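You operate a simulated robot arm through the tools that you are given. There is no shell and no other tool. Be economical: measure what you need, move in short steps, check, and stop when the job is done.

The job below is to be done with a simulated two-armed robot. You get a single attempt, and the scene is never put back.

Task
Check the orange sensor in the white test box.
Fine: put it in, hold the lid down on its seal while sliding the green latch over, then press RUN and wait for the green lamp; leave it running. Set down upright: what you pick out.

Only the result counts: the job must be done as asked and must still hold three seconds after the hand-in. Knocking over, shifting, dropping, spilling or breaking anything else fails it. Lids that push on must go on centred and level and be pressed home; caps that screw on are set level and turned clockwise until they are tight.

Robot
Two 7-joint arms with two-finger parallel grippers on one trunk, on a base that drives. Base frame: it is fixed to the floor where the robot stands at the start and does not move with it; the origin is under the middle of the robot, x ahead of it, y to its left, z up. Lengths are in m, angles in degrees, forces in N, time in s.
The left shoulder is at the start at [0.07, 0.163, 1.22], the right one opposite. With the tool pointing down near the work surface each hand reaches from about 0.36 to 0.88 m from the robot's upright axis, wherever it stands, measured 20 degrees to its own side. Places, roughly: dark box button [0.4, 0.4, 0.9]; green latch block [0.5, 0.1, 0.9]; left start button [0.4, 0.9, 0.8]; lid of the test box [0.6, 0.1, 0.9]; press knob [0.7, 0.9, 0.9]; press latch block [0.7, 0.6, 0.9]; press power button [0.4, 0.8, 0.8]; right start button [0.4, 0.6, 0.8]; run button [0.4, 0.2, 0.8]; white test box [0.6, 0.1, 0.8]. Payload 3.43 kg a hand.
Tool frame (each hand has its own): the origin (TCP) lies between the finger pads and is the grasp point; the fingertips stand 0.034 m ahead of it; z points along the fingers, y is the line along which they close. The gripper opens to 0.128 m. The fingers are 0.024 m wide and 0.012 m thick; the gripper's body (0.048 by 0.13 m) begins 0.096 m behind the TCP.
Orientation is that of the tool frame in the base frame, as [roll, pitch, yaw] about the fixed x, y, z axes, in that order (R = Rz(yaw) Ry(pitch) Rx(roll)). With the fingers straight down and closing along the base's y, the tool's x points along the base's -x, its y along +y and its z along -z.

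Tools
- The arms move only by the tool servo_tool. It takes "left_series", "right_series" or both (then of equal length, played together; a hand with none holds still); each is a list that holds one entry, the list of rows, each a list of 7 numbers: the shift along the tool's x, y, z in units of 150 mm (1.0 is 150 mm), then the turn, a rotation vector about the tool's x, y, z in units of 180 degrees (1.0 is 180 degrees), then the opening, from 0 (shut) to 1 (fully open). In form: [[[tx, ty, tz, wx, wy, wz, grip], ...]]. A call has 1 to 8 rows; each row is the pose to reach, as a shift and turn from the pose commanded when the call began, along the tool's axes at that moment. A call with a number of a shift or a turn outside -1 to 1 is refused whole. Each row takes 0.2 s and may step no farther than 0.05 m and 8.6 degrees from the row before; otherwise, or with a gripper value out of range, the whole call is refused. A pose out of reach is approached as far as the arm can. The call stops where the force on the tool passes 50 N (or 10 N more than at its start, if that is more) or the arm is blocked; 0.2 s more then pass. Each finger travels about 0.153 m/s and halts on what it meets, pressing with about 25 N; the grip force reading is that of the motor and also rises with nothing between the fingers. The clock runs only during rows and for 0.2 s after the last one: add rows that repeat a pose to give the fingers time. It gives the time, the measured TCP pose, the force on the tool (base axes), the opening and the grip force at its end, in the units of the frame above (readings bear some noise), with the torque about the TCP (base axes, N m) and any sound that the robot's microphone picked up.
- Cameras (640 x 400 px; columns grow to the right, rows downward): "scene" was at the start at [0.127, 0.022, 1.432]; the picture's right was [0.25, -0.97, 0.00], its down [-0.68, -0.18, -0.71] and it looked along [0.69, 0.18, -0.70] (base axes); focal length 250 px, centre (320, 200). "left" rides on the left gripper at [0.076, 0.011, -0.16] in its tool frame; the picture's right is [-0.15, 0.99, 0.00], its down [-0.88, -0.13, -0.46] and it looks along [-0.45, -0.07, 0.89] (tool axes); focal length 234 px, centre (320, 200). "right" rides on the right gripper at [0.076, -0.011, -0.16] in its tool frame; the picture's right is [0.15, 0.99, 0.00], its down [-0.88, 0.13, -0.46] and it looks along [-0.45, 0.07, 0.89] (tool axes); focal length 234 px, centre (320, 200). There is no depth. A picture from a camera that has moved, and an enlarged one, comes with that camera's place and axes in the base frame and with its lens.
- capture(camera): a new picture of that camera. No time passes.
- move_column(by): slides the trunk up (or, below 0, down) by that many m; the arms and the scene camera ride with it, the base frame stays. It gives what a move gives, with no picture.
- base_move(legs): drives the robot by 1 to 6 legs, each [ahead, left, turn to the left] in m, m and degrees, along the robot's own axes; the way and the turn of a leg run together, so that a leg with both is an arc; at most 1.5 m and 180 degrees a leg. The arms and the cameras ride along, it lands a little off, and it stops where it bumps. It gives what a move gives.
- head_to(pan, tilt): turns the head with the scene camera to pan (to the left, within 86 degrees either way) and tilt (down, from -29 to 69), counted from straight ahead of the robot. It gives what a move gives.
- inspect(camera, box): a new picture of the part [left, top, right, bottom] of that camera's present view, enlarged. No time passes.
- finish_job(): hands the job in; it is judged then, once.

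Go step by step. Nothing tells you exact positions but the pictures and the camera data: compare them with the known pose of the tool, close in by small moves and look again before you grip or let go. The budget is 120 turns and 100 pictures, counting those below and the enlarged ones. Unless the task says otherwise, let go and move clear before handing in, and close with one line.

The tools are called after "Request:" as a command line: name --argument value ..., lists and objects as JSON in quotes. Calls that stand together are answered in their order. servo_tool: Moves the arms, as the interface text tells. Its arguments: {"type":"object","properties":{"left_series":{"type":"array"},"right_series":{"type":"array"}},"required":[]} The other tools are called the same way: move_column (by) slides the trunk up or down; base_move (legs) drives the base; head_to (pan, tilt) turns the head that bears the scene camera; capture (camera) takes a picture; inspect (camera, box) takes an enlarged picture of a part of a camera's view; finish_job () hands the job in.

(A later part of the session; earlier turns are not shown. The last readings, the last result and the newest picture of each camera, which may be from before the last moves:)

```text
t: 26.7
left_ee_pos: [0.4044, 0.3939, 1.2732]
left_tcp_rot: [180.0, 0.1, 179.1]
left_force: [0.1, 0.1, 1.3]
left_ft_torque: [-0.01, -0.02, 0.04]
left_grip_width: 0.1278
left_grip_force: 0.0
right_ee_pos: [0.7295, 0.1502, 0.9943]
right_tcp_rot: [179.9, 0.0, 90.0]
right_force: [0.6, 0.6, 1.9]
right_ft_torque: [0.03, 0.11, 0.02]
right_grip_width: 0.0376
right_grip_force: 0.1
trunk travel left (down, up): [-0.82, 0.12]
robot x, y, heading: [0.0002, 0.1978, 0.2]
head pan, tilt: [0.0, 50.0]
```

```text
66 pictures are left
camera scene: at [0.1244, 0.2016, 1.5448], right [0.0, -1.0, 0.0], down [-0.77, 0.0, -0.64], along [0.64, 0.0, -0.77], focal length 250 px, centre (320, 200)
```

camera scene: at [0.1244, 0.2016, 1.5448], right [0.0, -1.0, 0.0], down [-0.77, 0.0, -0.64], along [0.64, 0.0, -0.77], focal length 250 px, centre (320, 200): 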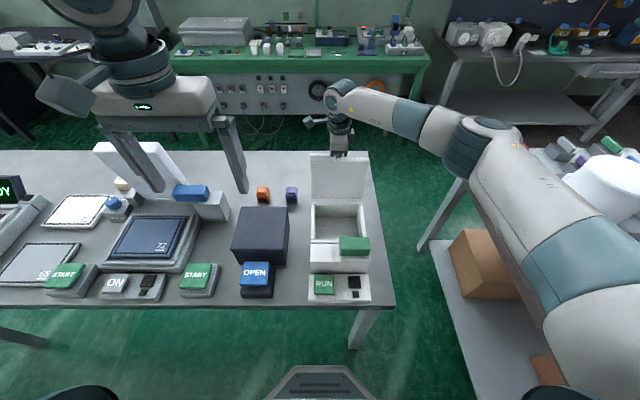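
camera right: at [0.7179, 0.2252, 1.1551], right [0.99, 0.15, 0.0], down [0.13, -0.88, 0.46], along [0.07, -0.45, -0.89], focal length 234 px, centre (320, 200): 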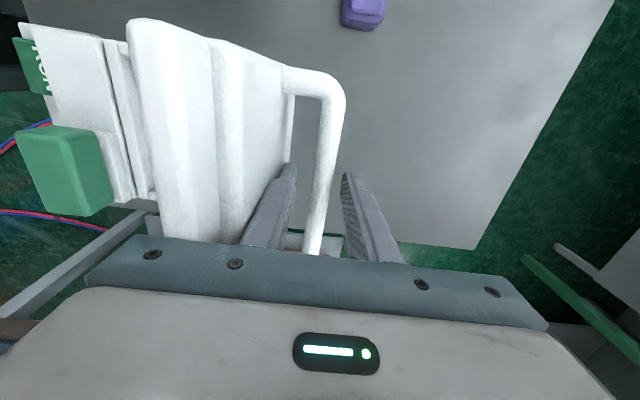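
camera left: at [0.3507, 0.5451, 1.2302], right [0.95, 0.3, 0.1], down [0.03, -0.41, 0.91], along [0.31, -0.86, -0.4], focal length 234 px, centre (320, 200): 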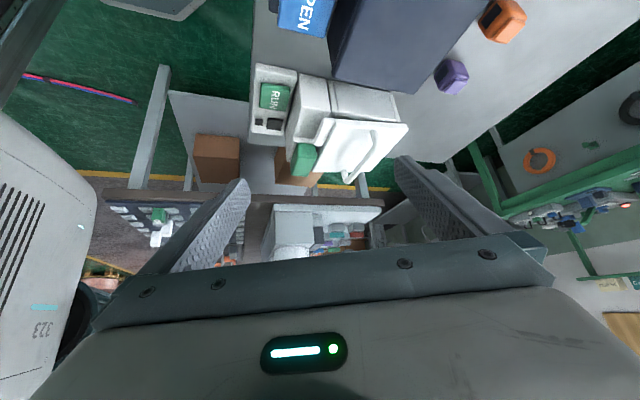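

The lid stays open by itself. I'll lift the right hand clear, and bring the left hand toward the orange sensor.

Request:
servo_tool --right_series '[[[0, 0, -0.2, 0, 0, 0, 0.3], [0, 0, -0.5, 0, 0, 0, 0.3], [0, 0, -0.8, 0, 0, 0, 0.3], [-0.3, -0.1, -0.9, 0, 0, 0, 0.3], [-0.6, -0.3, -0.9, 0, 0, 0, 0.3], [-0.85, -0.5, -0.9, 0, 0, 0, 0.3], [-1, -0.7, -0.9, 0, 0, 0, 0.3]]]' --left_series '[[[0, 0, 0.2, 0, 0, 0, 1], [0, 0, 0.4, 0, 0, 0, 1], [-0.2, 0, 0.6, 0, 0, 0, 0.8], [-0.4, 0.1, 0.8, 0, 0, 0, 0.8], [-0.6, 0.2, 0.9, 0, 0, 0, 0.8], [-0.8, 0.25, 0.9, 0, 0, 0, 0.8], [-1, 0.3, 0.9, 0, 0, 0, 0.8]]]'

Request:
capture --camera "left"

Request:
capture --camera "scene"

```text
refused: row 5 steps farther than a row can; nothing moved
```

```text
65 pictures are left
camera left: at [0.3293, 0.4067, 1.4321], right [0.16, 0.99, 0.0], down [0.88, -0.14, 0.46], along [0.45, -0.07, -0.89], focal length 234 px, centre (320, 200)
```

left: 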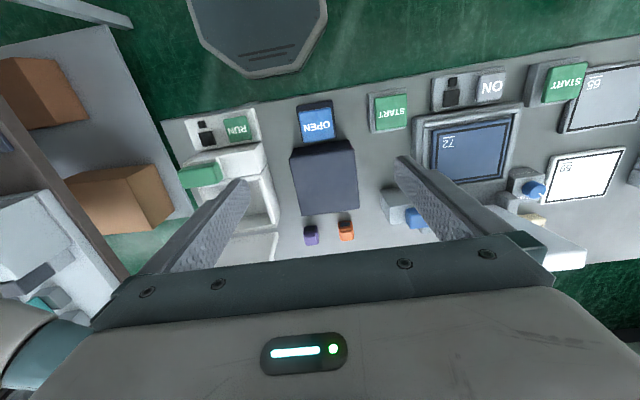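

```text
64 pictures are left
camera scene: at [0.1244, 0.2016, 1.5448], right [0.0, -1.0, 0.0], down [-0.77, 0.0, -0.64], along [0.64, 0.0, -0.77], focal length 250 px, centre (320, 200)
```

scene: 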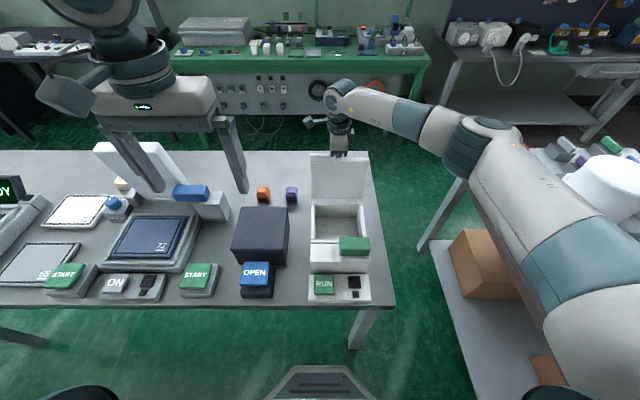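

One row's step was slightly too long, so I'll resend with smaller steps.

Request:
servo_tool --right_series '[[[0, 0, -0.15, 0, 0, 0, 0.3], [0, 0, -0.4, 0, 0, 0, 0.3], [0, 0, -0.65, 0, 0, 0, 0.3], [0, 0, -0.9, 0, 0, 0, 0.3], [-0.25, -0.1, -0.9, 0, 0, 0, 0.3], [-0.5, -0.3, -0.9, 0, 0, 0, 0.3], [-0.75, -0.5, -0.9, 0, 0, 0, 0.3], [-1, -0.7, -0.9, 0, 0, 0, 0.3]]]' --left_series '[[[0, 0, 0.2, 0, 0, 0, 1], [0, 0, 0.4, 0, 0, 0, 1], [-0.15, 0, 0.6, 0, 0, 0, 0.8], [-0.3, 0.1, 0.8, 0, 0, 0, 0.8], [-0.45, 0.2, 0.9, 0, 0, 0, 0.8], [-0.65, 0.25, 0.9, 0, 0, 0, 0.8], [-0.85, 0.3, 0.9, 0, 0, 0, 0.8], [-1, 0.3, 0.9, 0, 0, 0, 0.8]]]'

Request:
capture --camera "left"

Request:
capture --camera "scene"

```text
t: 28.5
left_ee_pos: [0.5566, 0.4341, 1.1373]
left_tcp_rot: [179.9, 0.0, 179.1]
left_force: [-0.2, -0.3, 0.4]
left_ft_torque: [0.02, -0.04, -0.02]
left_grip_width: 0.1024
left_grip_force: 0.0
right_ee_pos: [0.626, -0.0033, 1.1308]
right_tcp_rot: [179.9, 0.0, 90.0]
right_force: [0.0, -0.1, 0.4]
right_ft_torque: [0.0, 0.0, -0.02]
right_grip_width: 0.0385
right_grip_force: 0.1
trunk travel left (down, up): [-0.82, 0.12]
robot x, y, heading: [0.0005, 0.1976, 0.2]
head pan, tilt: [0.0, 50.0]
```

```text
63 pictures are left
camera left: at [0.4817, 0.4476, 1.2971], right [0.16, 0.99, 0.0], down [0.88, -0.14, 0.46], along [0.45, -0.07, -0.89], focal length 234 px, centre (320, 200)
```

left: 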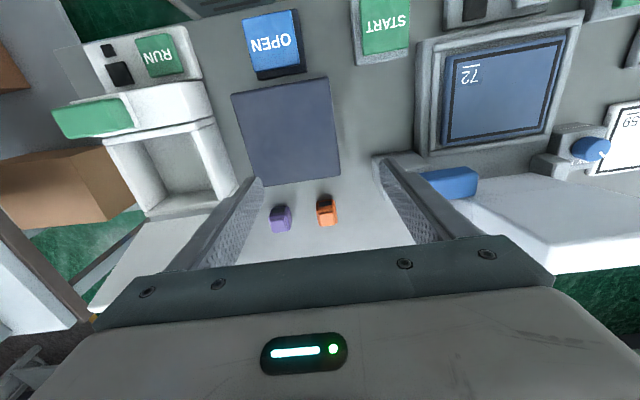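

```text
62 pictures are left
camera scene: at [0.1242, 0.1988, 1.5449], right [0.0, -1.0, 0.0], down [-0.77, 0.0, -0.64], along [0.64, 0.0, -0.77], focal length 250 px, centre (320, 200)
```

scene: 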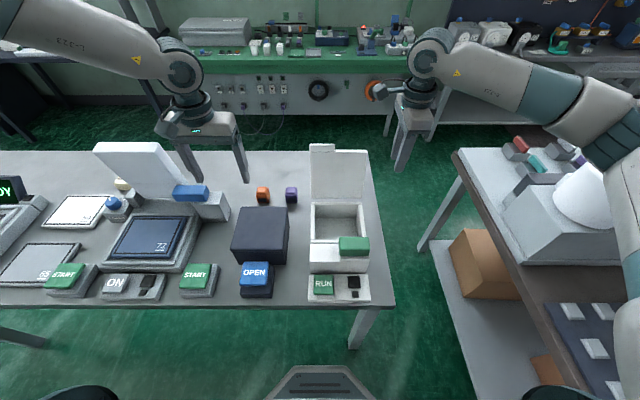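

The orange sensor is at about (0.772, 0.422). I'll approach above it with the left hand.

Request:
servo_tool --left_series '[[[-0.25, -0.02, 0.1, 0, 0, 0, 0.75], [-0.5, -0.04, 0.25, 0, 0, 0, 0.7], [-0.75, -0.06, 0.4, 0, 0, 0, 0.7], [-1, -0.08, 0.5, 0, 0, -0.005, 0.7]]]'

Request:
servo_tool --left_series '[[[-0.2, 0, 0.2, 0, 0, 0, 0.7], [-0.35, 0, 0.45, 0, 0, 0, 0.7]]]'

Request:
capture --camera "left"

Request:
inspect --camera "scene" --box '[200, 140, 320, 220]'

```text
t: 29.5
left_ee_pos: [0.6586, 0.4625, 1.091]
left_tcp_rot: [-179.9, 0.1, -180.0]
left_force: [-0.6, -0.1, 0.1]
left_ft_torque: [-0.04, -0.04, -0.01]
left_grip_width: 0.0897
left_grip_force: 0.1
left hand out of reach, approached as far as the arm can: row 3, 4
right_ee_pos: [0.6278, -0.0013, 1.1309]
right_tcp_rot: [-180.0, 0.0, 90.0]
right_force: [0.4, -0.3, 0.1]
right_ft_torque: [-0.02, -0.01, -0.03]
right_grip_width: 0.0384
right_grip_force: 0.1
trunk travel left (down, up): [-0.82, 0.12]
robot x, y, heading: [-0.0012, 0.1988, -0.2]
head pan, tilt: [0.0, 50.0]
```

```text
t: 30.1
left_ee_pos: [0.6628, 0.4906, 1.066]
left_tcp_rot: [-180.0, 0.1, -179.9]
left_force: [-0.6, -0.3, 0.2]
left_ft_torque: [0.0, -0.01, 0.01]
left_grip_width: 0.0897
left_grip_force: 0.1
left hand out of reach, approached as far as the arm can: row 1, 2
right_ee_pos: [0.6272, -0.0006, 1.1308]
right_tcp_rot: [-180.0, -0.1, 90.0]
right_force: [-0.1, 0.4, 1.0]
right_ft_torque: [0.03, -0.04, -0.01]
right_grip_width: 0.0385
right_grip_force: 0.0
trunk travel left (down, up): [-0.82, 0.12]
robot x, y, heading: [0.0005, 0.202, 0.1]
head pan, tilt: [0.0, 50.0]
```

```text
61 pictures are left
camera left: at [0.5883, 0.5015, 1.2258], right [0.15, 0.99, 0.0], down [0.88, -0.13, 0.46], along [0.45, -0.07, -0.89], focal length 234 px, centre (320, 200)
```

left: 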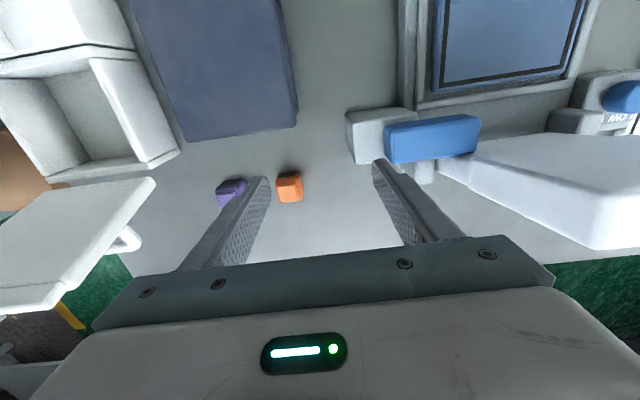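

```text
5.00 times, centred on (260, 180) of scene
camera zoom: at [0.1254, 0.202, 1.5447], right [0.0, -1.0, 0.0], down [-0.77, 0.0, -0.64], along [0.64, 0.0, -0.77], focal length 1249 px, centre (620, 300)
```

zoom: 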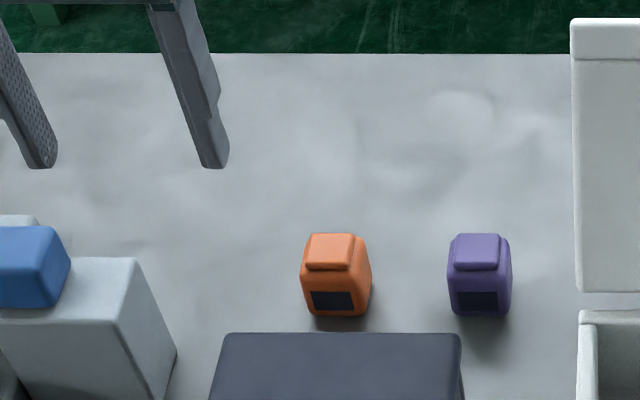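

The left arm is at its reach limit at this height. I'll bring the hand back to y≈0.42 and a bit lower, then see whether lower height gives more reach.

Request:
servo_tool --left_series '[[[0.1, -0.2, 0.1, 0, 0, 0, 0.7], [0.1, -0.4, 0.3, 0, 0, 0, 0.7], [0, -0.45, 0.5, 0, 0, 0, 0.7], [-0.2, -0.45, 0.6, 0, 0, 0, 0.7]]]'

```text
t: 31.1
left_ee_pos: [0.6231, 0.4694, 1.0351]
left_tcp_rot: [-179.9, 0.2, -179.9]
left_force: [0.6, 0.4, 0.3]
left_ft_torque: [-0.03, 0.02, 0.02]
left_grip_width: 0.0899
left_grip_force: 0.2
left hand out of reach, approached as far as the arm can: row 1, 2, 3, 4
right_ee_pos: [0.6263, -0.0014, 1.1308]
right_tcp_rot: [-180.0, -0.1, 90.0]
right_force: [-0.5, 0.6, -1.2]
right_ft_torque: [-0.04, -0.01, 0.01]
right_grip_width: 0.0385
right_grip_force: 0.1
trunk travel left (down, up): [-0.82, 0.12]
robot x, y, heading: [-0.0048, 0.1992, 0.1]
head pan, tilt: [0.0, 50.0]
```

Request:
servo_tool --left_series '[[[0.25, -0.1, 0, 0, 0, 0, 0.7], [0.5, -0.2, 0, 0, 0, 0, 0.7], [0.75, -0.25, 0, 0, 0, 0, 0.7]]]'

Request:
capture --camera "scene"

```text
t: 31.9
left_ee_pos: [0.5124, 0.4306, 1.0313]
left_tcp_rot: [-179.9, 0.0, -179.9]
left_force: [-1.0, 0.3, -0.5]
left_ft_torque: [-0.01, -0.02, -0.02]
left_grip_width: 0.0895
left_grip_force: 0.1
right_ee_pos: [0.6251, -0.0018, 1.1302]
right_tcp_rot: [179.9, 0.1, 90.0]
right_force: [-0.9, -0.3, 0.3]
right_ft_torque: [0.0, -0.03, -0.01]
right_grip_width: 0.0387
right_grip_force: 0.1
trunk travel left (down, up): [-0.82, 0.12]
robot x, y, heading: [0.0006, 0.2001, 0.1]
head pan, tilt: [0.0, 50.0]
```

```text
59 pictures are left
camera scene: at [0.1243, 0.2013, 1.5448], right [0.0, -1.0, 0.0], down [-0.77, 0.0, -0.64], along [0.64, 0.0, -0.77], focal length 250 px, centre (320, 200)
```

scene: 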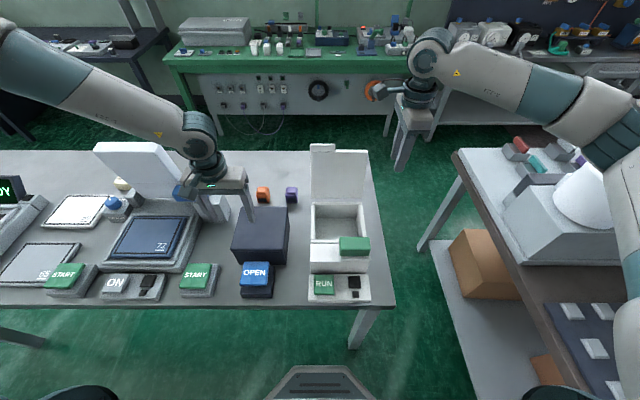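

By mirror of the right arm, the left should reach better with its tool x turned inward (yaw −90), closing along x. I'll turn it that way.

Request:
servo_tool --left_series '[[[0, 0, -0.1, 0, 0, -0.047, 0.7], [0, 0, -0.2, 0, 0, -0.094, 0.7], [0, 0, -0.3, 0, 0, -0.141, 0.7], [0, 0, -0.3, 0, 0, -0.188, 0.7], [0, 0, -0.3, 0, 0, -0.235, 0.7], [0, 0, -0.3, 0, 0, -0.282, 0.7], [0, 0, -0.3, 0, 0, -0.329, 0.7], [0, 0, -0.3, 0, 0, -0.376, 0.7]]]'

Request:
servo_tool --left_series '[[[0, 0, 0, 0, 0, -0.042, 0.7], [0, 0, 0, 0, 0, -0.084, 0.7], [0, 0, 0, 0, 0, -0.124, 0.7]]]'

```text
t: 33.7
left_ee_pos: [0.5131, 0.4305, 1.0772]
left_tcp_rot: [-179.9, 0.0, -112.1]
left_force: [-0.7, -0.5, -0.1]
left_ft_torque: [0.02, -0.02, 0.0]
left_grip_width: 0.0897
left_grip_force: 0.1
right_ee_pos: [0.6281, -0.0011, 1.131]
right_tcp_rot: [-180.0, 0.0, 90.0]
right_force: [0.0, 0.4, -0.8]
right_ft_torque: [0.01, 0.06, 0.01]
right_grip_width: 0.0383
right_grip_force: 0.1
trunk travel left (down, up): [-0.82, 0.12]
robot x, y, heading: [0.0026, 0.2035, 0.1]
head pan, tilt: [0.0, 50.0]
```

```text
t: 34.5
left_ee_pos: [0.5129, 0.4298, 1.0753]
left_tcp_rot: [180.0, 0.0, -89.8]
left_force: [-1.0, -0.5, 0.4]
left_ft_torque: [0.02, -0.01, 0.04]
left_grip_width: 0.0896
left_grip_force: 0.1
right_ee_pos: [0.6268, -0.0014, 1.1318]
right_tcp_rot: [180.0, 0.1, 90.0]
right_force: [0.5, -0.6, -0.3]
right_ft_torque: [-0.03, 0.01, -0.01]
right_grip_width: 0.0387
right_grip_force: 0.0
trunk travel left (down, up): [-0.82, 0.12]
robot x, y, heading: [-0.0017, 0.1981, 0.0]
head pan, tilt: [0.0, 50.0]
```

Request:
servo_tool --left_series '[[[0.02, -0.3, 0, 0, 0, 0, 0.7], [0.03, -0.6, 0, 0, 0, 0, 0.7], [0.05, -0.9, 0.1, 0, 0, 0, 0.7], [0.05, -1, 0.3, 0, 0, 0, 0.7]]]'

Request:
servo_tool --left_series '[[[0, -0.2, 0.1, 0, 0, 0, 0.7], [0, -0.45, 0.2, 0, 0, 0, 0.7], [0, -0.727, 0.3, 0, 0, 0, 0.7]]]'

Request:
capture --camera "left"

Request:
inspect --camera "scene" --box '[200, 140, 320, 220]'

```text
t: 35.5
left_ee_pos: [0.6303, 0.4518, 1.0633]
left_tcp_rot: [-179.9, 0.0, -90.1]
left_force: [-0.5, -0.8, -0.1]
left_ft_torque: [0.0, -0.03, -0.04]
left_grip_width: 0.0896
left_grip_force: 0.1
left hand out of reach, approached as far as the arm can: row 3, 4
right_ee_pos: [0.6274, -0.0009, 1.1303]
right_tcp_rot: [180.0, 0.0, 90.0]
right_force: [0.7, 0.0, -0.3]
right_ft_torque: [-0.01, 0.0, -0.01]
right_grip_width: 0.0383
right_grip_force: 0.1
trunk travel left (down, up): [-0.82, 0.12]
robot x, y, heading: [0.0039, 0.1973, -0.0]
head pan, tilt: [0.0, 50.0]
```

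```text
t: 36.3
left_ee_pos: [0.6684, 0.4992, 1.0653]
left_tcp_rot: [-179.8, 0.0, -90.0]
left_force: [-0.3, -0.1, 0.6]
left_ft_torque: [0.01, -0.02, 0.0]
left_grip_width: 0.0893
left_grip_force: 0.0
left hand out of reach, approached as far as the arm can: row 1, 2, 3
right_ee_pos: [0.6272, -0.0011, 1.1304]
right_tcp_rot: [180.0, -0.1, 90.0]
right_force: [0.2, -0.3, 0.4]
right_ft_torque: [0.01, 0.0, -0.01]
right_grip_width: 0.0385
right_grip_force: 0.0
trunk travel left (down, up): [-0.82, 0.12]
robot x, y, heading: [0.0022, 0.2031, 0.2]
head pan, tilt: [0.0, 50.0]
```

```text
58 pictures are left
camera left: at [0.6588, 0.4235, 1.2259], right [-0.99, 0.15, 0.0], down [0.13, 0.88, 0.46], along [0.07, 0.45, -0.89], focal length 234 px, centre (320, 200)
```

left: 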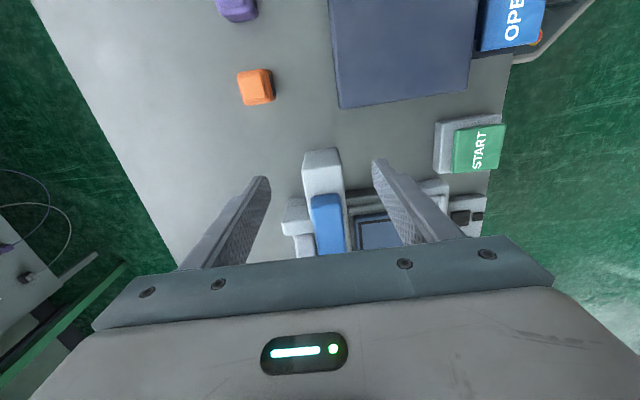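

```text
5.00 times, centred on (260, 180) of scene
camera zoom: at [0.1254, 0.2016, 1.5447], right [0.0, -1.0, 0.0], down [-0.77, 0.0, -0.64], along [0.64, 0.0, -0.77], focal length 1249 px, centre (620, 300)
```

zoom: 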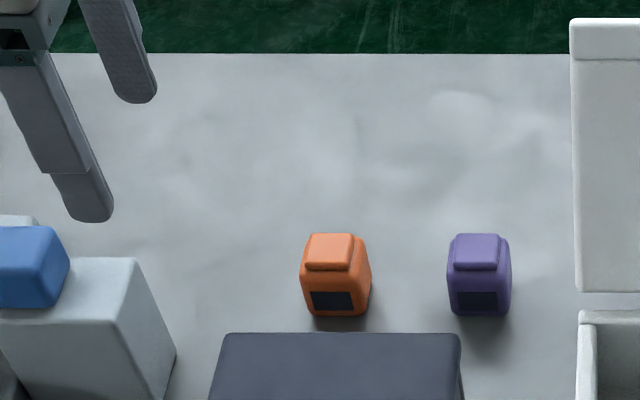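

Pure reach is limiting at this height, so the base should go forward. First I'll check the clearance between base and table leg.

Request:
head_to --pan 0 --tilt 69

Request:
capture --camera "scene"

```text
t: 37.1
left_ee_pos: [0.6683, 0.4982, 1.0675]
left_tcp_rot: [-179.9, 0.0, -89.9]
left_force: [0.2, 0.5, -0.1]
left_ft_torque: [-0.02, 0.0, -0.02]
left_grip_width: 0.0896
left_grip_force: 0.0
right_ee_pos: [0.6255, -0.0005, 1.1311]
right_tcp_rot: [-179.9, 0.0, 90.1]
right_force: [-0.7, 0.3, 0.1]
right_ft_torque: [-0.02, 0.06, 0.0]
right_grip_width: 0.0379
right_grip_force: 0.1
trunk travel left (down, up): [-0.82, 0.12]
robot x, y, heading: [-0.0011, 0.2028, 0.2]
head pan, tilt: [0.0, 68.8]
```

```text
56 pictures are left
camera scene: at [0.1039, 0.2014, 1.5229], right [0.0, -1.0, 0.0], down [-0.93, 0.0, -0.36], along [0.36, 0.0, -0.93], focal length 250 px, centre (320, 200)
```

scene: 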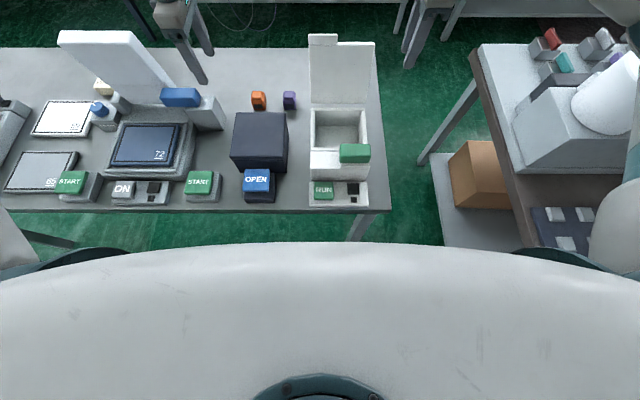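

A table leg is near (0.38, 0.015), so I'll pull the left hand inward first. Then I'll drive left 0.1 m and forward 0.1 m.

Request:
servo_tool --left_series '[[[0, 0.25, 0, 0, 0, 0, 0.7], [0.2, 0.4, 0, 0, 0, 0, 0.7], [0.45, 0.5, 0, 0, 0, 0, 0.7], [0.65, 0.6, 0, 0, 0, 0, 0.7]]]'

Request:
base_move --legs '[[0, 0.09, 0], [0.09, 0, 0]]'

Request:
head_to --pan -10 --tilt 50

Request:
capture --camera "scene"

Request:
capture --camera "left"

```text
t: 38.1
left_ee_pos: [0.5723, 0.4013, 1.0702]
left_tcp_rot: [-179.9, 0.0, -89.9]
left_force: [0.0, -0.3, -0.5]
left_ft_torque: [-0.01, -0.01, -0.01]
left_grip_width: 0.0894
left_grip_force: 0.0
left hand out of reach, approached as far as the arm can: row 4
right_ee_pos: [0.6257, -0.0002, 1.1309]
right_tcp_rot: [179.9, 0.0, 90.0]
right_force: [-0.3, 0.8, 0.4]
right_ft_torque: [0.02, -0.03, 0.01]
right_grip_width: 0.0386
right_grip_force: 0.1
trunk travel left (down, up): [-0.82, 0.12]
robot x, y, heading: [0.0005, 0.1981, 0.0]
head pan, tilt: [0.0, 68.8]
```

```text
t: 39.9
left_ee_pos: [0.6629, 0.4937, 1.072]
left_tcp_rot: [-179.9, -0.1, -89.8]
left_force: [-0.9, -0.8, 0.8]
left_ft_torque: [0.0, -0.04, -0.01]
left_grip_width: 0.0896
left_grip_force: 0.0
right_ee_pos: [0.7162, 0.0924, 1.1323]
right_tcp_rot: [179.8, 0.0, 90.0]
right_force: [0.4, 0.4, 0.1]
right_ft_torque: [-0.04, -0.04, 0.02]
right_grip_width: 0.0386
right_grip_force: 0.0
trunk travel left (down, up): [-0.82, 0.12]
robot x, y, heading: [0.0896, 0.2888, 0.1]
head pan, tilt: [0.0, 68.8]
```

```text
t: 40.7
left_ee_pos: [0.6642, 0.4932, 1.0699]
left_tcp_rot: [-180.0, -0.1, -89.8]
left_force: [0.7, 0.3, 0.3]
left_ft_torque: [0.01, 0.03, 0.0]
left_grip_width: 0.0896
left_grip_force: 0.0
right_ee_pos: [0.7178, 0.0908, 1.1305]
right_tcp_rot: [180.0, 0.0, 90.1]
right_force: [0.8, -0.7, 0.0]
right_ft_torque: [0.02, 0.04, 0.02]
right_grip_width: 0.0384
right_grip_force: 0.1
trunk travel left (down, up): [-0.82, 0.12]
robot x, y, heading: [0.0893, 0.2895, 0.3]
head pan, tilt: [-10.0, 50.0]
```

```text
55 pictures are left
camera scene: at [0.216, 0.2787, 1.5445], right [-0.17, -0.99, 0.0], down [-0.76, 0.13, -0.64], along [0.63, -0.11, -0.77], focal length 250 px, centre (320, 200)
```

scene: 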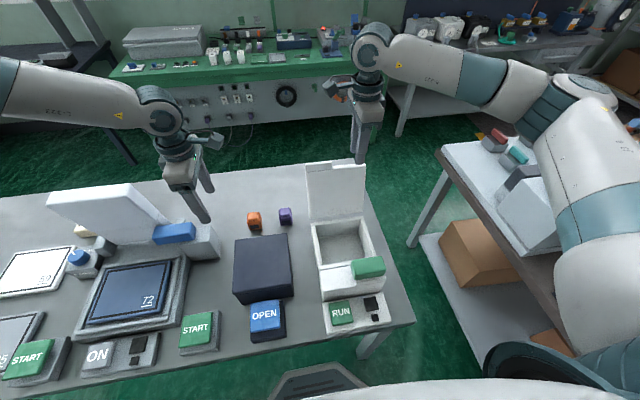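

```text
54 pictures are left
camera left: at [0.6546, 0.4179, 1.2296], right [-0.99, 0.14, 0.0], down [0.13, 0.88, 0.45], along [0.07, 0.45, -0.89], focal length 234 px, centre (320, 200)
```

left: 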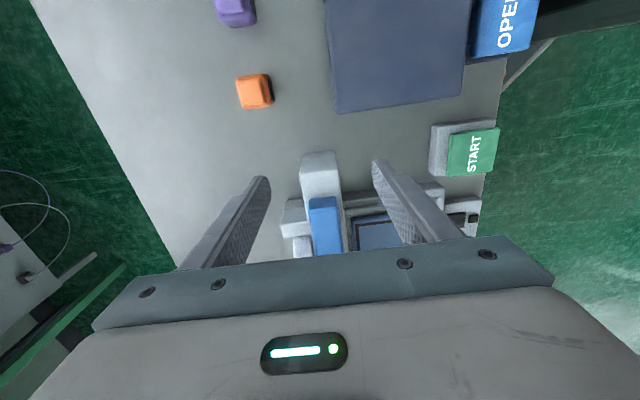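

Now both areas are in reach, with the sensor at about (0.769, 0.420). I'll move the right hand clear to the side and the left hand above the sensor.

Request:
servo_tool --left_series '[[[0.2, -0.1, 0.1, 0, 0, 0, 0.65], [0.35, -0.3, 0.25, 0, 0, 0, 0.65], [0.49, -0.5, 0.4, 0, 0, 0, 0.65], [0.49, -0.7, 0.6, 0, 0, 0, 0.65]]]' --right_series '[[[-0.25, 0, -0.1, 0, 0, 0, 0.3], [-0.5, 0, -0.1, 0, 0, 0, 0.3], [-0.75, 0, -0.1, 0, 0, 0, 0.3], [-1, 0, -0.1, 0, 0, 0, 0.3]]]'

Request:
capture --camera "left"

Request:
inspect --camera "scene" --box '[180, 150, 320, 250]'

```text
t: 41.7
left_ee_pos: [0.684, 0.5122, 1.0653]
left_tcp_rot: [-179.9, 0.0, -89.9]
left_force: [-0.5, -1.0, 0.5]
left_ft_torque: [0.01, 0.01, 0.02]
left_grip_width: 0.0834
left_grip_force: 0.1
left hand out of reach, approached as far as the arm can: row 1, 2, 3, 4
right_ee_pos: [0.7194, -0.0597, 1.1459]
right_tcp_rot: [179.9, -0.1, 90.2]
right_force: [-0.2, 0.0, 0.2]
right_ft_torque: [0.01, 0.03, 0.0]
right_grip_width: 0.0386
right_grip_force: 0.0
trunk travel left (down, up): [-0.82, 0.12]
robot x, y, heading: [0.0908, 0.2918, 0.2]
head pan, tilt: [-10.0, 50.0]
```

```text
53 pictures are left
camera left: at [0.6743, 0.4361, 1.2241], right [-0.99, 0.14, 0.0], down [0.13, 0.88, 0.46], along [0.07, 0.45, -0.89], focal length 234 px, centre (320, 200)
```

left: 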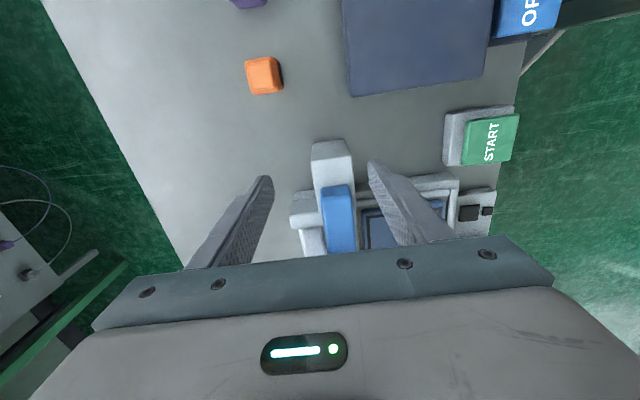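

```text
4.00 times, centred on (250, 200) of scene
camera zoom: at [0.2136, 0.2772, 1.5448], right [-0.17, -0.99, 0.0], down [-0.76, 0.13, -0.64], along [0.63, -0.11, -0.77], focal length 999 px, centre (600, 200)
```

zoom: 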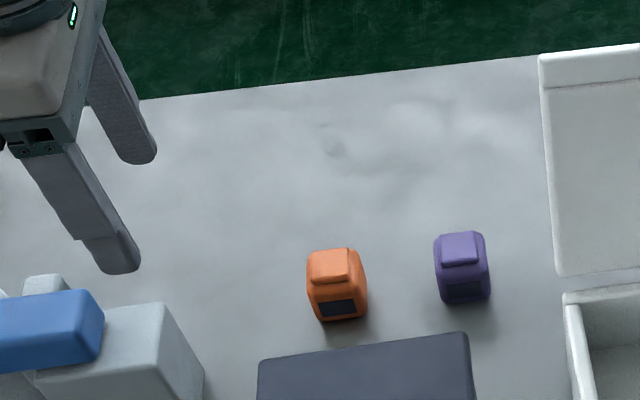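

The left arm seems caught at a joint limit. I'll mirror the path that worked for the right: retract, go inward, then forward and down.

Request:
servo_tool --left_series '[[[0, 0.3, -0.1, 0, 0, 0, 0.65], [0.2, 0.5, -0.2, 0, 0, 0, 0.65], [0.45, 0.65, -0.3, 0, 0, 0, 0.65], [0.7, 0.7, -0.4, 0, 0, 0, 0.65], [1, 0.7, -0.5, 0, 0, 0, 0.65]]]'

Request:
servo_tool --left_series '[[[0, -0.2, 0.15, 0, 0, 0, 0.65], [0, -0.4, 0.3, 0, 0, 0, 0.65], [0, -0.6, 0.45, 0, 0, 0, 0.65], [0, -0.77, 0.6, 0, 0, 0, 0.65]]]'

```text
t: 42.9
left_ee_pos: [0.5696, 0.4199, 1.1528]
left_tcp_rot: [-179.9, -0.1, -89.8]
left_force: [-1.1, 0.4, 1.1]
left_ft_torque: [0.0, 0.02, -0.02]
left_grip_width: 0.0829
left_grip_force: 0.1
left hand out of reach, approached as far as the arm can: row 4, 5
right_ee_pos: [0.7177, -0.0593, 1.1462]
right_tcp_rot: [179.9, 0.0, 90.1]
right_force: [0.4, 0.2, 0.2]
right_ft_torque: [0.01, 0.0, -0.02]
right_grip_width: 0.0383
right_grip_force: 0.1
trunk travel left (down, up): [-0.82, 0.12]
robot x, y, heading: [0.0915, 0.2915, 0.3]
head pan, tilt: [-10.0, 50.0]
```

```text
t: 43.9
left_ee_pos: [0.6567, 0.4765, 1.0919]
left_tcp_rot: [-180.0, -0.2, -89.8]
left_force: [0.4, -0.1, 0.0]
left_ft_torque: [-0.04, 0.02, -0.02]
left_grip_width: 0.0831
left_grip_force: 0.2
left hand out of reach, approached as far as the arm can: row 1, 2, 3, 4
right_ee_pos: [0.7211, -0.0583, 1.1448]
right_tcp_rot: [180.0, 0.0, 90.1]
right_force: [0.3, -0.3, -1.2]
right_ft_torque: [-0.04, -0.02, 0.04]
right_grip_width: 0.0386
right_grip_force: 0.0
trunk travel left (down, up): [-0.82, 0.12]
robot x, y, heading: [0.0906, 0.2896, 0.4]
head pan, tilt: [-10.0, 50.0]
```

The left arm is still walled off inward. I'll return it towards its starting posture to unwind the elbow, then retry.

Request:
servo_tool --left_series '[[[0, 0.15, -0.25, 0, 0, 0, 0.65], [-0.1, 0.3, -0.5, 0, 0, 0, 0.65], [-0.3, 0.45, -0.7, 0, 0, 0, 0.65], [-0.5, 0.6, -0.85, 0, 0, 0, 0.65], [-0.7, 0.8, -1, 0, 0, 0, 0.65], [-0.85, 1, -1, 0, 0, 0, 0.65]]]'

Request:
servo_tool --left_series '[[[0, 0, -0.1, 0, 0, 0.047, 0.65], [0, 0.1, -0.2, 0, 0, 0.094, 0.65], [0, 0.2, -0.3, 0, 0, 0.141, 0.65], [-0.1, 0.3, -0.4, 0, 0, 0.188, 0.65], [-0.2, 0.35, -0.5, 0, 0, 0.235, 0.65], [-0.3, 0.35, -0.5, 0, 0, 0.282, 0.65], [-0.3, 0.35, -0.5, 0, 0, 0.329, 0.65], [-0.3, 0.35, -0.5, 0, 0, 0.376, 0.65]]]'

Request:
servo_tool --left_series '[[[0, 0, 0, 0, 0, 0.042, 0.65], [0, 0, 0, 0, 0, 0.084, 0.65], [0, 0, 0, 0, 0, 0.124, 0.65]]]'

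Request:
capture --camera "scene"

```text
t: 45.3
left_ee_pos: [0.5034, 0.6035, 1.2431]
left_tcp_rot: [-180.0, -0.1, -89.9]
left_force: [0.4, 0.1, -0.2]
left_ft_torque: [-0.03, -0.03, -0.02]
left_grip_width: 0.0834
left_grip_force: 0.0
right_ee_pos: [0.718, -0.0571, 1.1473]
right_tcp_rot: [179.9, 0.0, 90.1]
right_force: [0.2, -0.2, 0.1]
right_ft_torque: [-0.03, 0.0, 0.03]
right_grip_width: 0.0384
right_grip_force: 0.1
trunk travel left (down, up): [-0.82, 0.12]
robot x, y, heading: [0.0845, 0.2891, 0.3]
head pan, tilt: [-10.0, 50.0]
```

```text
t: 47.1
left_ee_pos: [0.4528, 0.6496, 1.3171]
left_tcp_rot: [-179.9, 0.1, -157.7]
left_force: [0.9, 0.4, 0.0]
left_ft_torque: [0.01, -0.02, -0.03]
left_grip_width: 0.0831
left_grip_force: 0.3
right_ee_pos: [0.7193, -0.059, 1.1455]
right_tcp_rot: [179.8, 0.0, 90.1]
right_force: [0.1, 0.9, 0.9]
right_ft_torque: [-0.02, 0.01, 0.03]
right_grip_width: 0.0385
right_grip_force: 0.0
trunk travel left (down, up): [-0.82, 0.12]
robot x, y, heading: [0.0911, 0.2936, 0.5]
head pan, tilt: [-10.0, 50.0]
```

```text
t: 47.9
left_ee_pos: [0.4532, 0.6488, 1.318]
left_tcp_rot: [-179.9, 0.0, -179.9]
left_force: [-0.4, 0.1, 0.5]
left_ft_torque: [-0.02, -0.01, 0.03]
left_grip_width: 0.0833
left_grip_force: 0.0
right_ee_pos: [0.7199, -0.0588, 1.1449]
right_tcp_rot: [-180.0, 0.1, 90.1]
right_force: [-0.6, -0.3, -0.7]
right_ft_torque: [0.02, -0.01, 0.0]
right_grip_width: 0.0384
right_grip_force: 0.0
trunk travel left (down, up): [-0.82, 0.12]
robot x, y, heading: [0.0953, 0.2919, 0.2]
head pan, tilt: [-10.0, 50.0]
```

```text
51 pictures are left
camera scene: at [0.2141, 0.2786, 1.5448], right [-0.17, -0.99, 0.0], down [-0.76, 0.13, -0.64], along [0.63, -0.11, -0.77], focal length 250 px, centre (320, 200)
```

scene: 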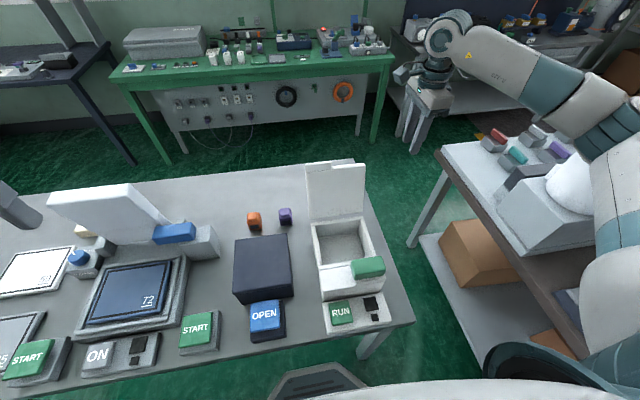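

Now I'll retry from here, moving inward while still high, mirroring the right arm's starting posture.

Request:
servo_tool --left_series '[[[0, -0.3, 0, 0, 0, 0, 0.65], [0, -0.6, 0, 0, 0, 0, 0.65], [-0.1, -0.85, 0, 0, 0, 0, 0.65], [-0.3, -1, 0.1, 0, 0, 0, 0.65]]]'

Request:
servo_tool --left_series '[[[0, -0.25, 0.1, 0, 0, 0, 0.65], [-0.1, -0.5, 0.2, 0, 0, 0, 0.65], [-0.2, -0.75, 0.3, 0, 0, 0, 0.65], [-0.4, -0.75, 0.4, 0, 0, 0, 0.65]]]'

```text
t: 48.9
left_ee_pos: [0.5004, 0.4961, 1.3002]
left_tcp_rot: [-179.9, -0.2, -179.8]
left_force: [0.9, 0.1, 0.5]
left_ft_torque: [0.04, 0.05, 0.03]
left_grip_width: 0.083
left_grip_force: 0.0
right_ee_pos: [0.7226, -0.0588, 1.1425]
right_tcp_rot: [-179.9, -0.1, 90.2]
right_force: [0.9, 0.7, -0.6]
right_ft_torque: [0.0, 0.02, 0.01]
right_grip_width: 0.0383
right_grip_force: 0.1
trunk travel left (down, up): [-0.82, 0.12]
robot x, y, heading: [0.088, 0.2884, 0.5]
head pan, tilt: [-10.0, 50.0]
```

```text
t: 49.9
left_ee_pos: [0.5308, 0.4029, 1.2592]
left_tcp_rot: [-179.9, 0.1, -179.7]
left_force: [-0.5, 0.6, 0.6]
left_ft_torque: [-0.01, -0.02, 0.03]
left_grip_width: 0.083
left_grip_force: 0.0
left hand out of reach, approached as far as the arm can: row 3, 4
right_ee_pos: [0.7195, -0.057, 1.1467]
right_tcp_rot: [179.9, 0.0, 90.3]
right_force: [1.2, 0.1, 0.9]
right_ft_torque: [0.0, 0.02, 0.0]
right_grip_width: 0.0385
right_grip_force: 0.1
trunk travel left (down, up): [-0.82, 0.12]
robot x, y, heading: [0.0901, 0.29, 0.2]
head pan, tilt: [-10.0, 50.0]
```

The left arm is limited inward, so I'll let the right hand fetch the sensor and drive the base left so it lies in front of that arm. First I'll raise the right hand a little so it passes over the open lid.

Request:
servo_tool --right_series '[[[0, -0.1, -0.2, 0, 0, 0, 0.3], [0, -0.2, -0.3, 0, 0, 0, 0.3]]]' --left_series '[[[0.1, 0.25, -0.1, 0, 0, 0, 0.65], [0.2, 0.5, -0.2, 0, 0, 0, 0.65]]]'

Request:
base_move --legs '[[0, 0.17, 0]]'

Request:
capture --camera "scene"

```text
t: 50.5
left_ee_pos: [0.4972, 0.4793, 1.2907]
left_tcp_rot: [-179.9, 0.4, -179.8]
left_force: [-0.5, 0.6, 0.6]
left_ft_torque: [-0.07, -0.05, 0.0]
left_grip_width: 0.083
left_grip_force: 0.1
right_ee_pos: [0.6863, -0.0569, 1.193]
right_tcp_rot: [179.8, 0.0, 90.1]
right_force: [-0.2, 0.3, -0.2]
right_ft_torque: [-0.06, -0.04, 0.0]
right_grip_width: 0.0382
right_grip_force: 0.1
trunk travel left (down, up): [-0.82, 0.12]
robot x, y, heading: [0.0916, 0.2897, 0.1]
head pan, tilt: [-10.0, 50.0]
```

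```text
t: 52.0
left_ee_pos: [0.4998, 0.6472, 1.2907]
left_tcp_rot: [179.9, 0.0, -179.8]
left_force: [0.2, -0.9, 0.5]
left_ft_torque: [0.01, 0.0, 0.0]
left_grip_width: 0.0835
left_grip_force: 0.0
right_ee_pos: [0.6901, 0.1123, 1.1886]
right_tcp_rot: [180.0, -0.2, 90.1]
right_force: [0.3, -0.2, 0.8]
right_ft_torque: [0.04, 0.01, -0.01]
right_grip_width: 0.0384
right_grip_force: 0.1
trunk travel left (down, up): [-0.82, 0.12]
robot x, y, heading: [0.0888, 0.4628, 0.1]
head pan, tilt: [-10.0, 50.0]
```

```text
50 pictures are left
camera scene: at [0.2136, 0.4478, 1.5446], right [-0.17, -0.99, 0.0], down [-0.76, 0.13, -0.64], along [0.63, -0.11, -0.77], focal length 250 px, centre (320, 200)
```

scene: 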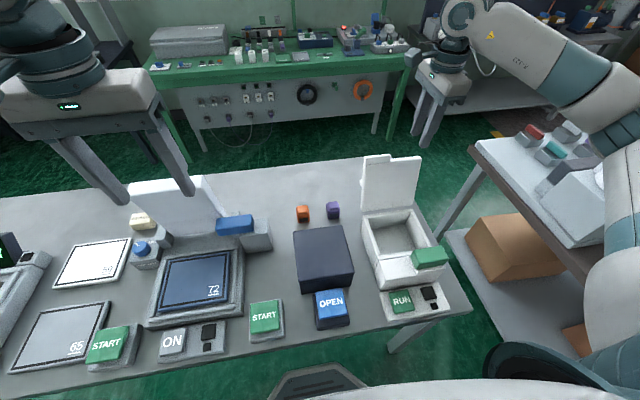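

Request:
servo_tool --right_series '[[[0.3, 0, 0, 0, 0, 0, 0.4], [0.6, 0.05, 0, 0, 0, 0, 0.5], [0.9, 0.1, 0, 0, 0, 0, 0.6], [1, 0.2, 0.2, 0, 0, 0, 0.65]]]'

Request:
servo_tool --right_series '[[[0.25, 0.1, 0.1, 0, 0, 0, 0.65], [0.5, 0.2, 0.2, 0, 0, 0, 0.65], [0.75, 0.3, 0.3, 0, 0, 0, 0.65], [1, 0.33, 0.5, 0, 0, 0, 0.65]]]'

Request:
capture --camera "right"

Request:
inspect --camera "scene" --box '[260, 150, 380, 240]'

```text
t: 53.0
left_ee_pos: [0.5017, 0.6504, 1.2899]
left_tcp_rot: [180.0, -0.1, -179.8]
left_force: [-0.2, 0.0, -0.3]
left_ft_torque: [-0.01, 0.03, -0.03]
left_grip_width: 0.0834
left_grip_force: 0.1
right_ee_pos: [0.7185, 0.2645, 1.1591]
right_tcp_rot: [180.0, 0.0, 90.2]
right_force: [0.2, 0.0, 0.0]
right_ft_torque: [-0.02, 0.06, 0.01]
right_grip_width: 0.0832
right_grip_force: 0.0
trunk travel left (down, up): [-0.82, 0.12]
robot x, y, heading: [0.0895, 0.468, 0.5]
head pan, tilt: [-10.0, 50.0]
```

```text
t: 54.0
left_ee_pos: [0.5003, 0.6514, 1.2896]
left_tcp_rot: [-179.8, 0.1, -179.8]
left_force: [-0.3, 0.0, 0.1]
left_ft_torque: [-0.02, 0.01, -0.02]
left_grip_width: 0.0832
left_grip_force: 0.1
right_ee_pos: [0.7695, 0.417, 1.0847]
right_tcp_rot: [-180.0, 0.2, 90.1]
right_force: [0.4, 0.3, -0.1]
right_ft_torque: [-0.02, 0.01, -0.01]
right_grip_width: 0.0833
right_grip_force: 0.1
trunk travel left (down, up): [-0.82, 0.12]
robot x, y, heading: [0.0919, 0.4614, 0.1]
head pan, tilt: [-10.0, 50.0]
```

```text
49 pictures are left
camera right: at [0.7579, 0.4935, 1.2448], right [0.99, 0.15, 0.0], down [0.13, -0.88, 0.46], along [0.07, -0.45, -0.89], focal length 234 px, centre (320, 200)
```

right: 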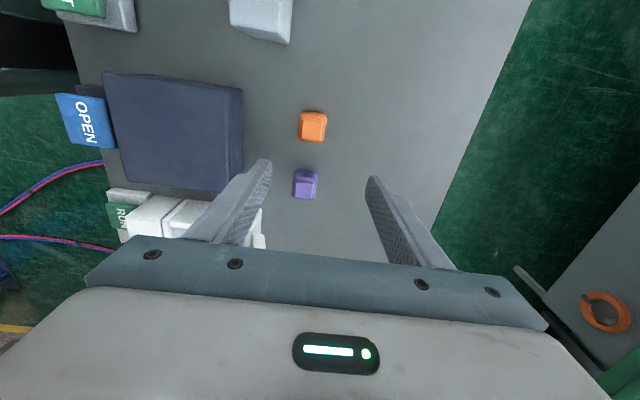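

```text
4.44 times, centred on (320, 195) of scene
camera zoom: at [0.214, 0.4543, 1.5447], right [-0.17, -0.99, 0.0], down [-0.76, 0.13, -0.64], along [0.63, -0.11, -0.77], focal length 1110 px, centre (320, 222)
```

zoom: 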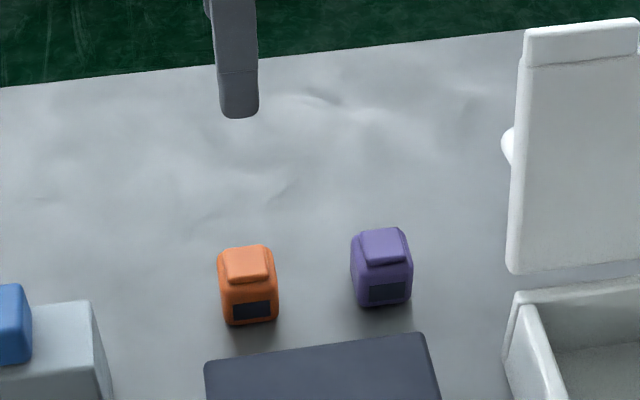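

The sensor is centred at about (0.760, 0.418). I'll descend part way and check the alignment.

Request:
servo_tool --right_series '[[[0, -0.06, 0.25, 0, 0, 0, 0.65], [0, -0.06, 0.5, 0, 0, 0, 0.65], [0, -0.06, 0.75, 0, 0, 0, 0.65], [0, -0.06, 1, 0, 0, 0, 0.65]]]'

Request:
capture --camera "right"

Request:
inspect --camera "scene" --box '[260, 150, 380, 240]'

```text
t: 55.0
left_ee_pos: [0.5, 0.6507, 1.29]
left_tcp_rot: [-179.9, 0.1, -179.8]
left_force: [-0.1, -0.5, 0.1]
left_ft_torque: [0.0, 0.01, -0.01]
left_grip_width: 0.0832
left_grip_force: 0.2
right_ee_pos: [0.7582, 0.4159, 0.9351]
right_tcp_rot: [179.9, 0.0, 90.2]
right_force: [-0.3, -0.1, -0.1]
right_ft_torque: [0.03, 0.03, 0.01]
right_grip_width: 0.0832
right_grip_force: 0.1
trunk travel left (down, up): [-0.82, 0.12]
robot x, y, heading: [0.0899, 0.4631, 0.2]
head pan, tilt: [-10.0, 50.0]
```

```text
47 pictures are left
camera right: at [0.746, 0.4913, 1.0943], right [0.99, 0.15, 0.0], down [0.13, -0.88, 0.46], along [0.07, -0.45, -0.89], focal length 234 px, centre (320, 200)
```

right: 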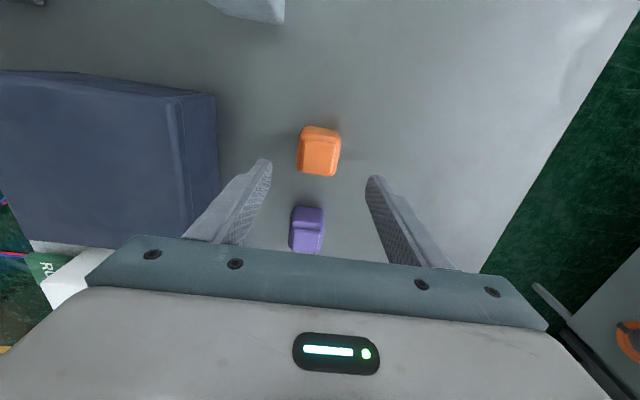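

```text
4.44 times, centred on (320, 195) of scene
camera zoom: at [0.2135, 0.4513, 1.5448], right [-0.17, -0.99, 0.0], down [-0.76, 0.13, -0.64], along [0.63, -0.11, -0.77], focal length 1110 px, centre (320, 222)
```

zoom: 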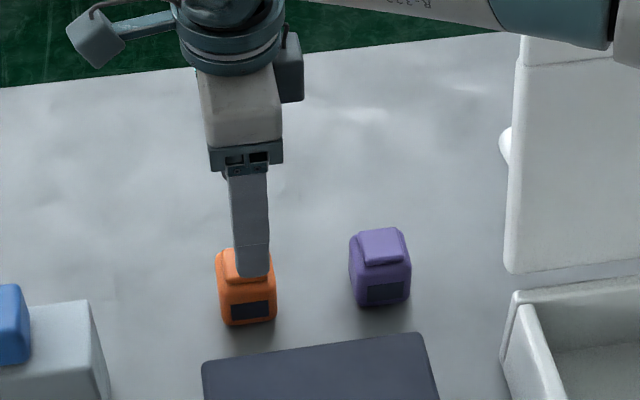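

Alignment is good. I'll lower to grasp height with a small y correction.

Request:
servo_tool --right_series '[[[0.03, -0.01, 0.2, 0, 0, 0, 0.65], [0.03, -0.01, 0.4, 0, 0, 0, 0.65], [0.03, -0.01, 0.55, 0, 0, 0, 0.65], [0.03, -0.01, 0.64, 0, 0, 0, 0.65]]]'

Request:
capture --camera "right"

Request:
inspect --camera "scene" --box '[260, 150, 380, 240]'

```text
t: 56.0
left_ee_pos: [0.5003, 0.6509, 1.2909]
left_tcp_rot: [-180.0, 0.2, -179.8]
left_force: [-0.4, 1.3, 0.0]
left_ft_torque: [0.01, 0.0, 0.02]
left_grip_width: 0.0832
left_grip_force: 0.1
right_ee_pos: [0.7585, 0.42, 0.8394]
right_tcp_rot: [-180.0, -0.1, 90.3]
right_force: [-0.7, 0.5, -1.1]
right_ft_torque: [0.0, -0.03, 0.02]
right_grip_width: 0.0835
right_grip_force: 0.1
trunk travel left (down, up): [-0.82, 0.12]
robot x, y, heading: [0.0857, 0.464, 0.2]
head pan, tilt: [-10.0, 50.0]
```

```text
45 pictures are left
camera right: at [0.7467, 0.4952, 0.9987], right [0.99, 0.15, 0.0], down [0.13, -0.88, 0.46], along [0.07, -0.45, -0.89], focal length 234 px, centre (320, 200)
```

right: 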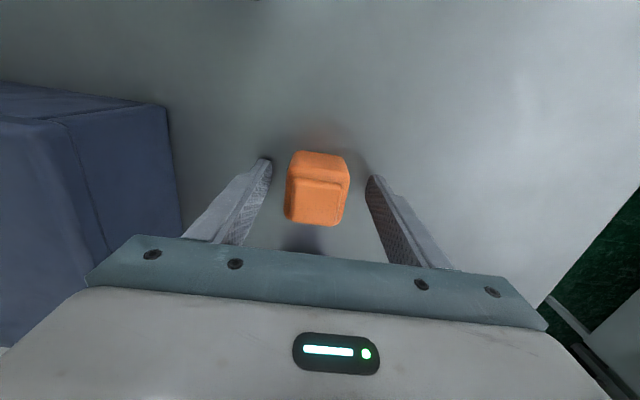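

```text
4.44 times, centred on (320, 195) of scene
camera zoom: at [0.2132, 0.4518, 1.5448], right [-0.17, -0.99, 0.0], down [-0.76, 0.13, -0.64], along [0.63, -0.11, -0.77], focal length 1110 px, centre (320, 222)
```

zoom: 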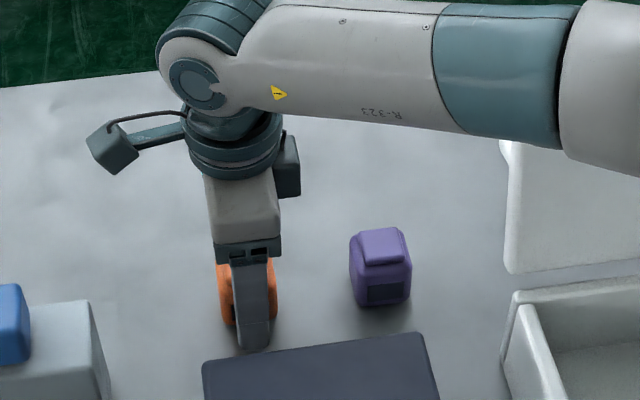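

The fingers straddle the sensor centrally. Closing and lifting a little.

Request:
servo_tool --right_series '[[[0, 0, 0, 0, 0, 0, 0.45], [0, 0, 0, 0, 0, 0, 0.3], [0, 0, 0, 0, 0, 0, 0.2], [0, 0, 0, 0, 0, 0, 0.2]]]'

Request:
servo_tool --right_series '[[[0, 0, -0.1, 0, 0, 0, 0.2], [0, 0, -0.3, 0, 0, 0, 0.2]]]'

Request:
capture --camera "right"

Request:
inspect --camera "scene" --box '[260, 150, 380, 240]'

```text
t: 57.0
left_ee_pos: [0.5007, 0.651, 1.2893]
left_tcp_rot: [180.0, 0.1, -179.8]
left_force: [0.1, 0.0, 1.0]
left_ft_torque: [0.01, 0.01, 0.01]
left_grip_width: 0.0833
left_grip_force: 0.1
right_ee_pos: [0.758, 0.4178, 0.8393]
right_tcp_rot: [-180.0, -0.1, 90.2]
right_force: [0.0, -0.4, 0.7]
right_ft_torque: [0.0, 0.0, 0.0]
right_grip_width: 0.0458
right_grip_force: 25.4
trunk travel left (down, up): [-0.82, 0.12]
robot x, y, heading: [0.0889, 0.461, 0.5]
head pan, tilt: [-10.0, 50.0]
```

```text
t: 57.6
left_ee_pos: [0.4998, 0.6507, 1.2898]
left_tcp_rot: [179.9, 0.1, -179.8]
left_force: [-0.3, 0.0, -0.1]
left_ft_torque: [0.02, 0.01, -0.01]
left_grip_width: 0.0831
left_grip_force: 0.0
right_ee_pos: [0.7595, 0.4202, 0.8849]
right_tcp_rot: [179.8, -0.1, 90.3]
right_force: [-0.8, 0.3, -0.9]
right_ft_torque: [0.0, 0.03, 0.0]
right_grip_width: 0.046
right_grip_force: 24.7
trunk travel left (down, up): [-0.82, 0.12]
robot x, y, heading: [0.0909, 0.4685, 0.6]
head pan, tilt: [-10.0, 50.0]
```

```text
43 pictures are left
camera right: at [0.7473, 0.4956, 1.0441], right [0.99, 0.15, 0.0], down [0.13, -0.88, 0.46], along [0.07, -0.45, -0.89], focal length 234 px, centre (320, 200)
```

right: 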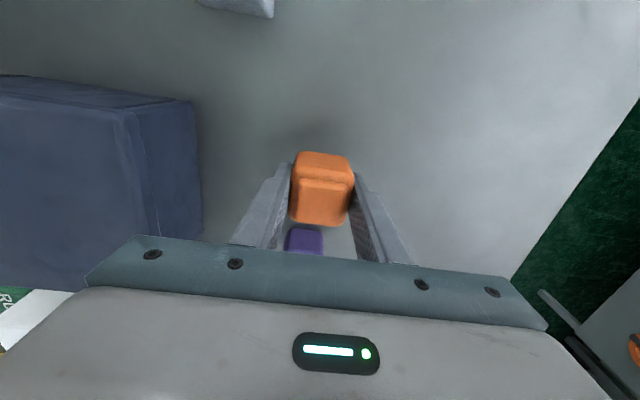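

```text
4.44 times, centred on (320, 195) of scene
camera zoom: at [0.2126, 0.4518, 1.5447], right [-0.17, -0.99, 0.0], down [-0.76, 0.13, -0.64], along [0.63, -0.11, -0.77], focal length 1110 px, centre (320, 222)
```

zoom: 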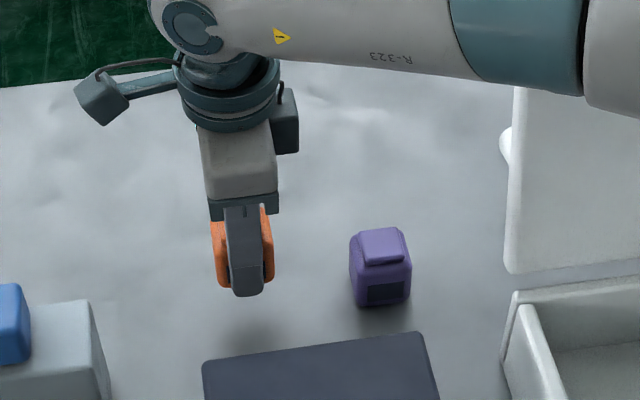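

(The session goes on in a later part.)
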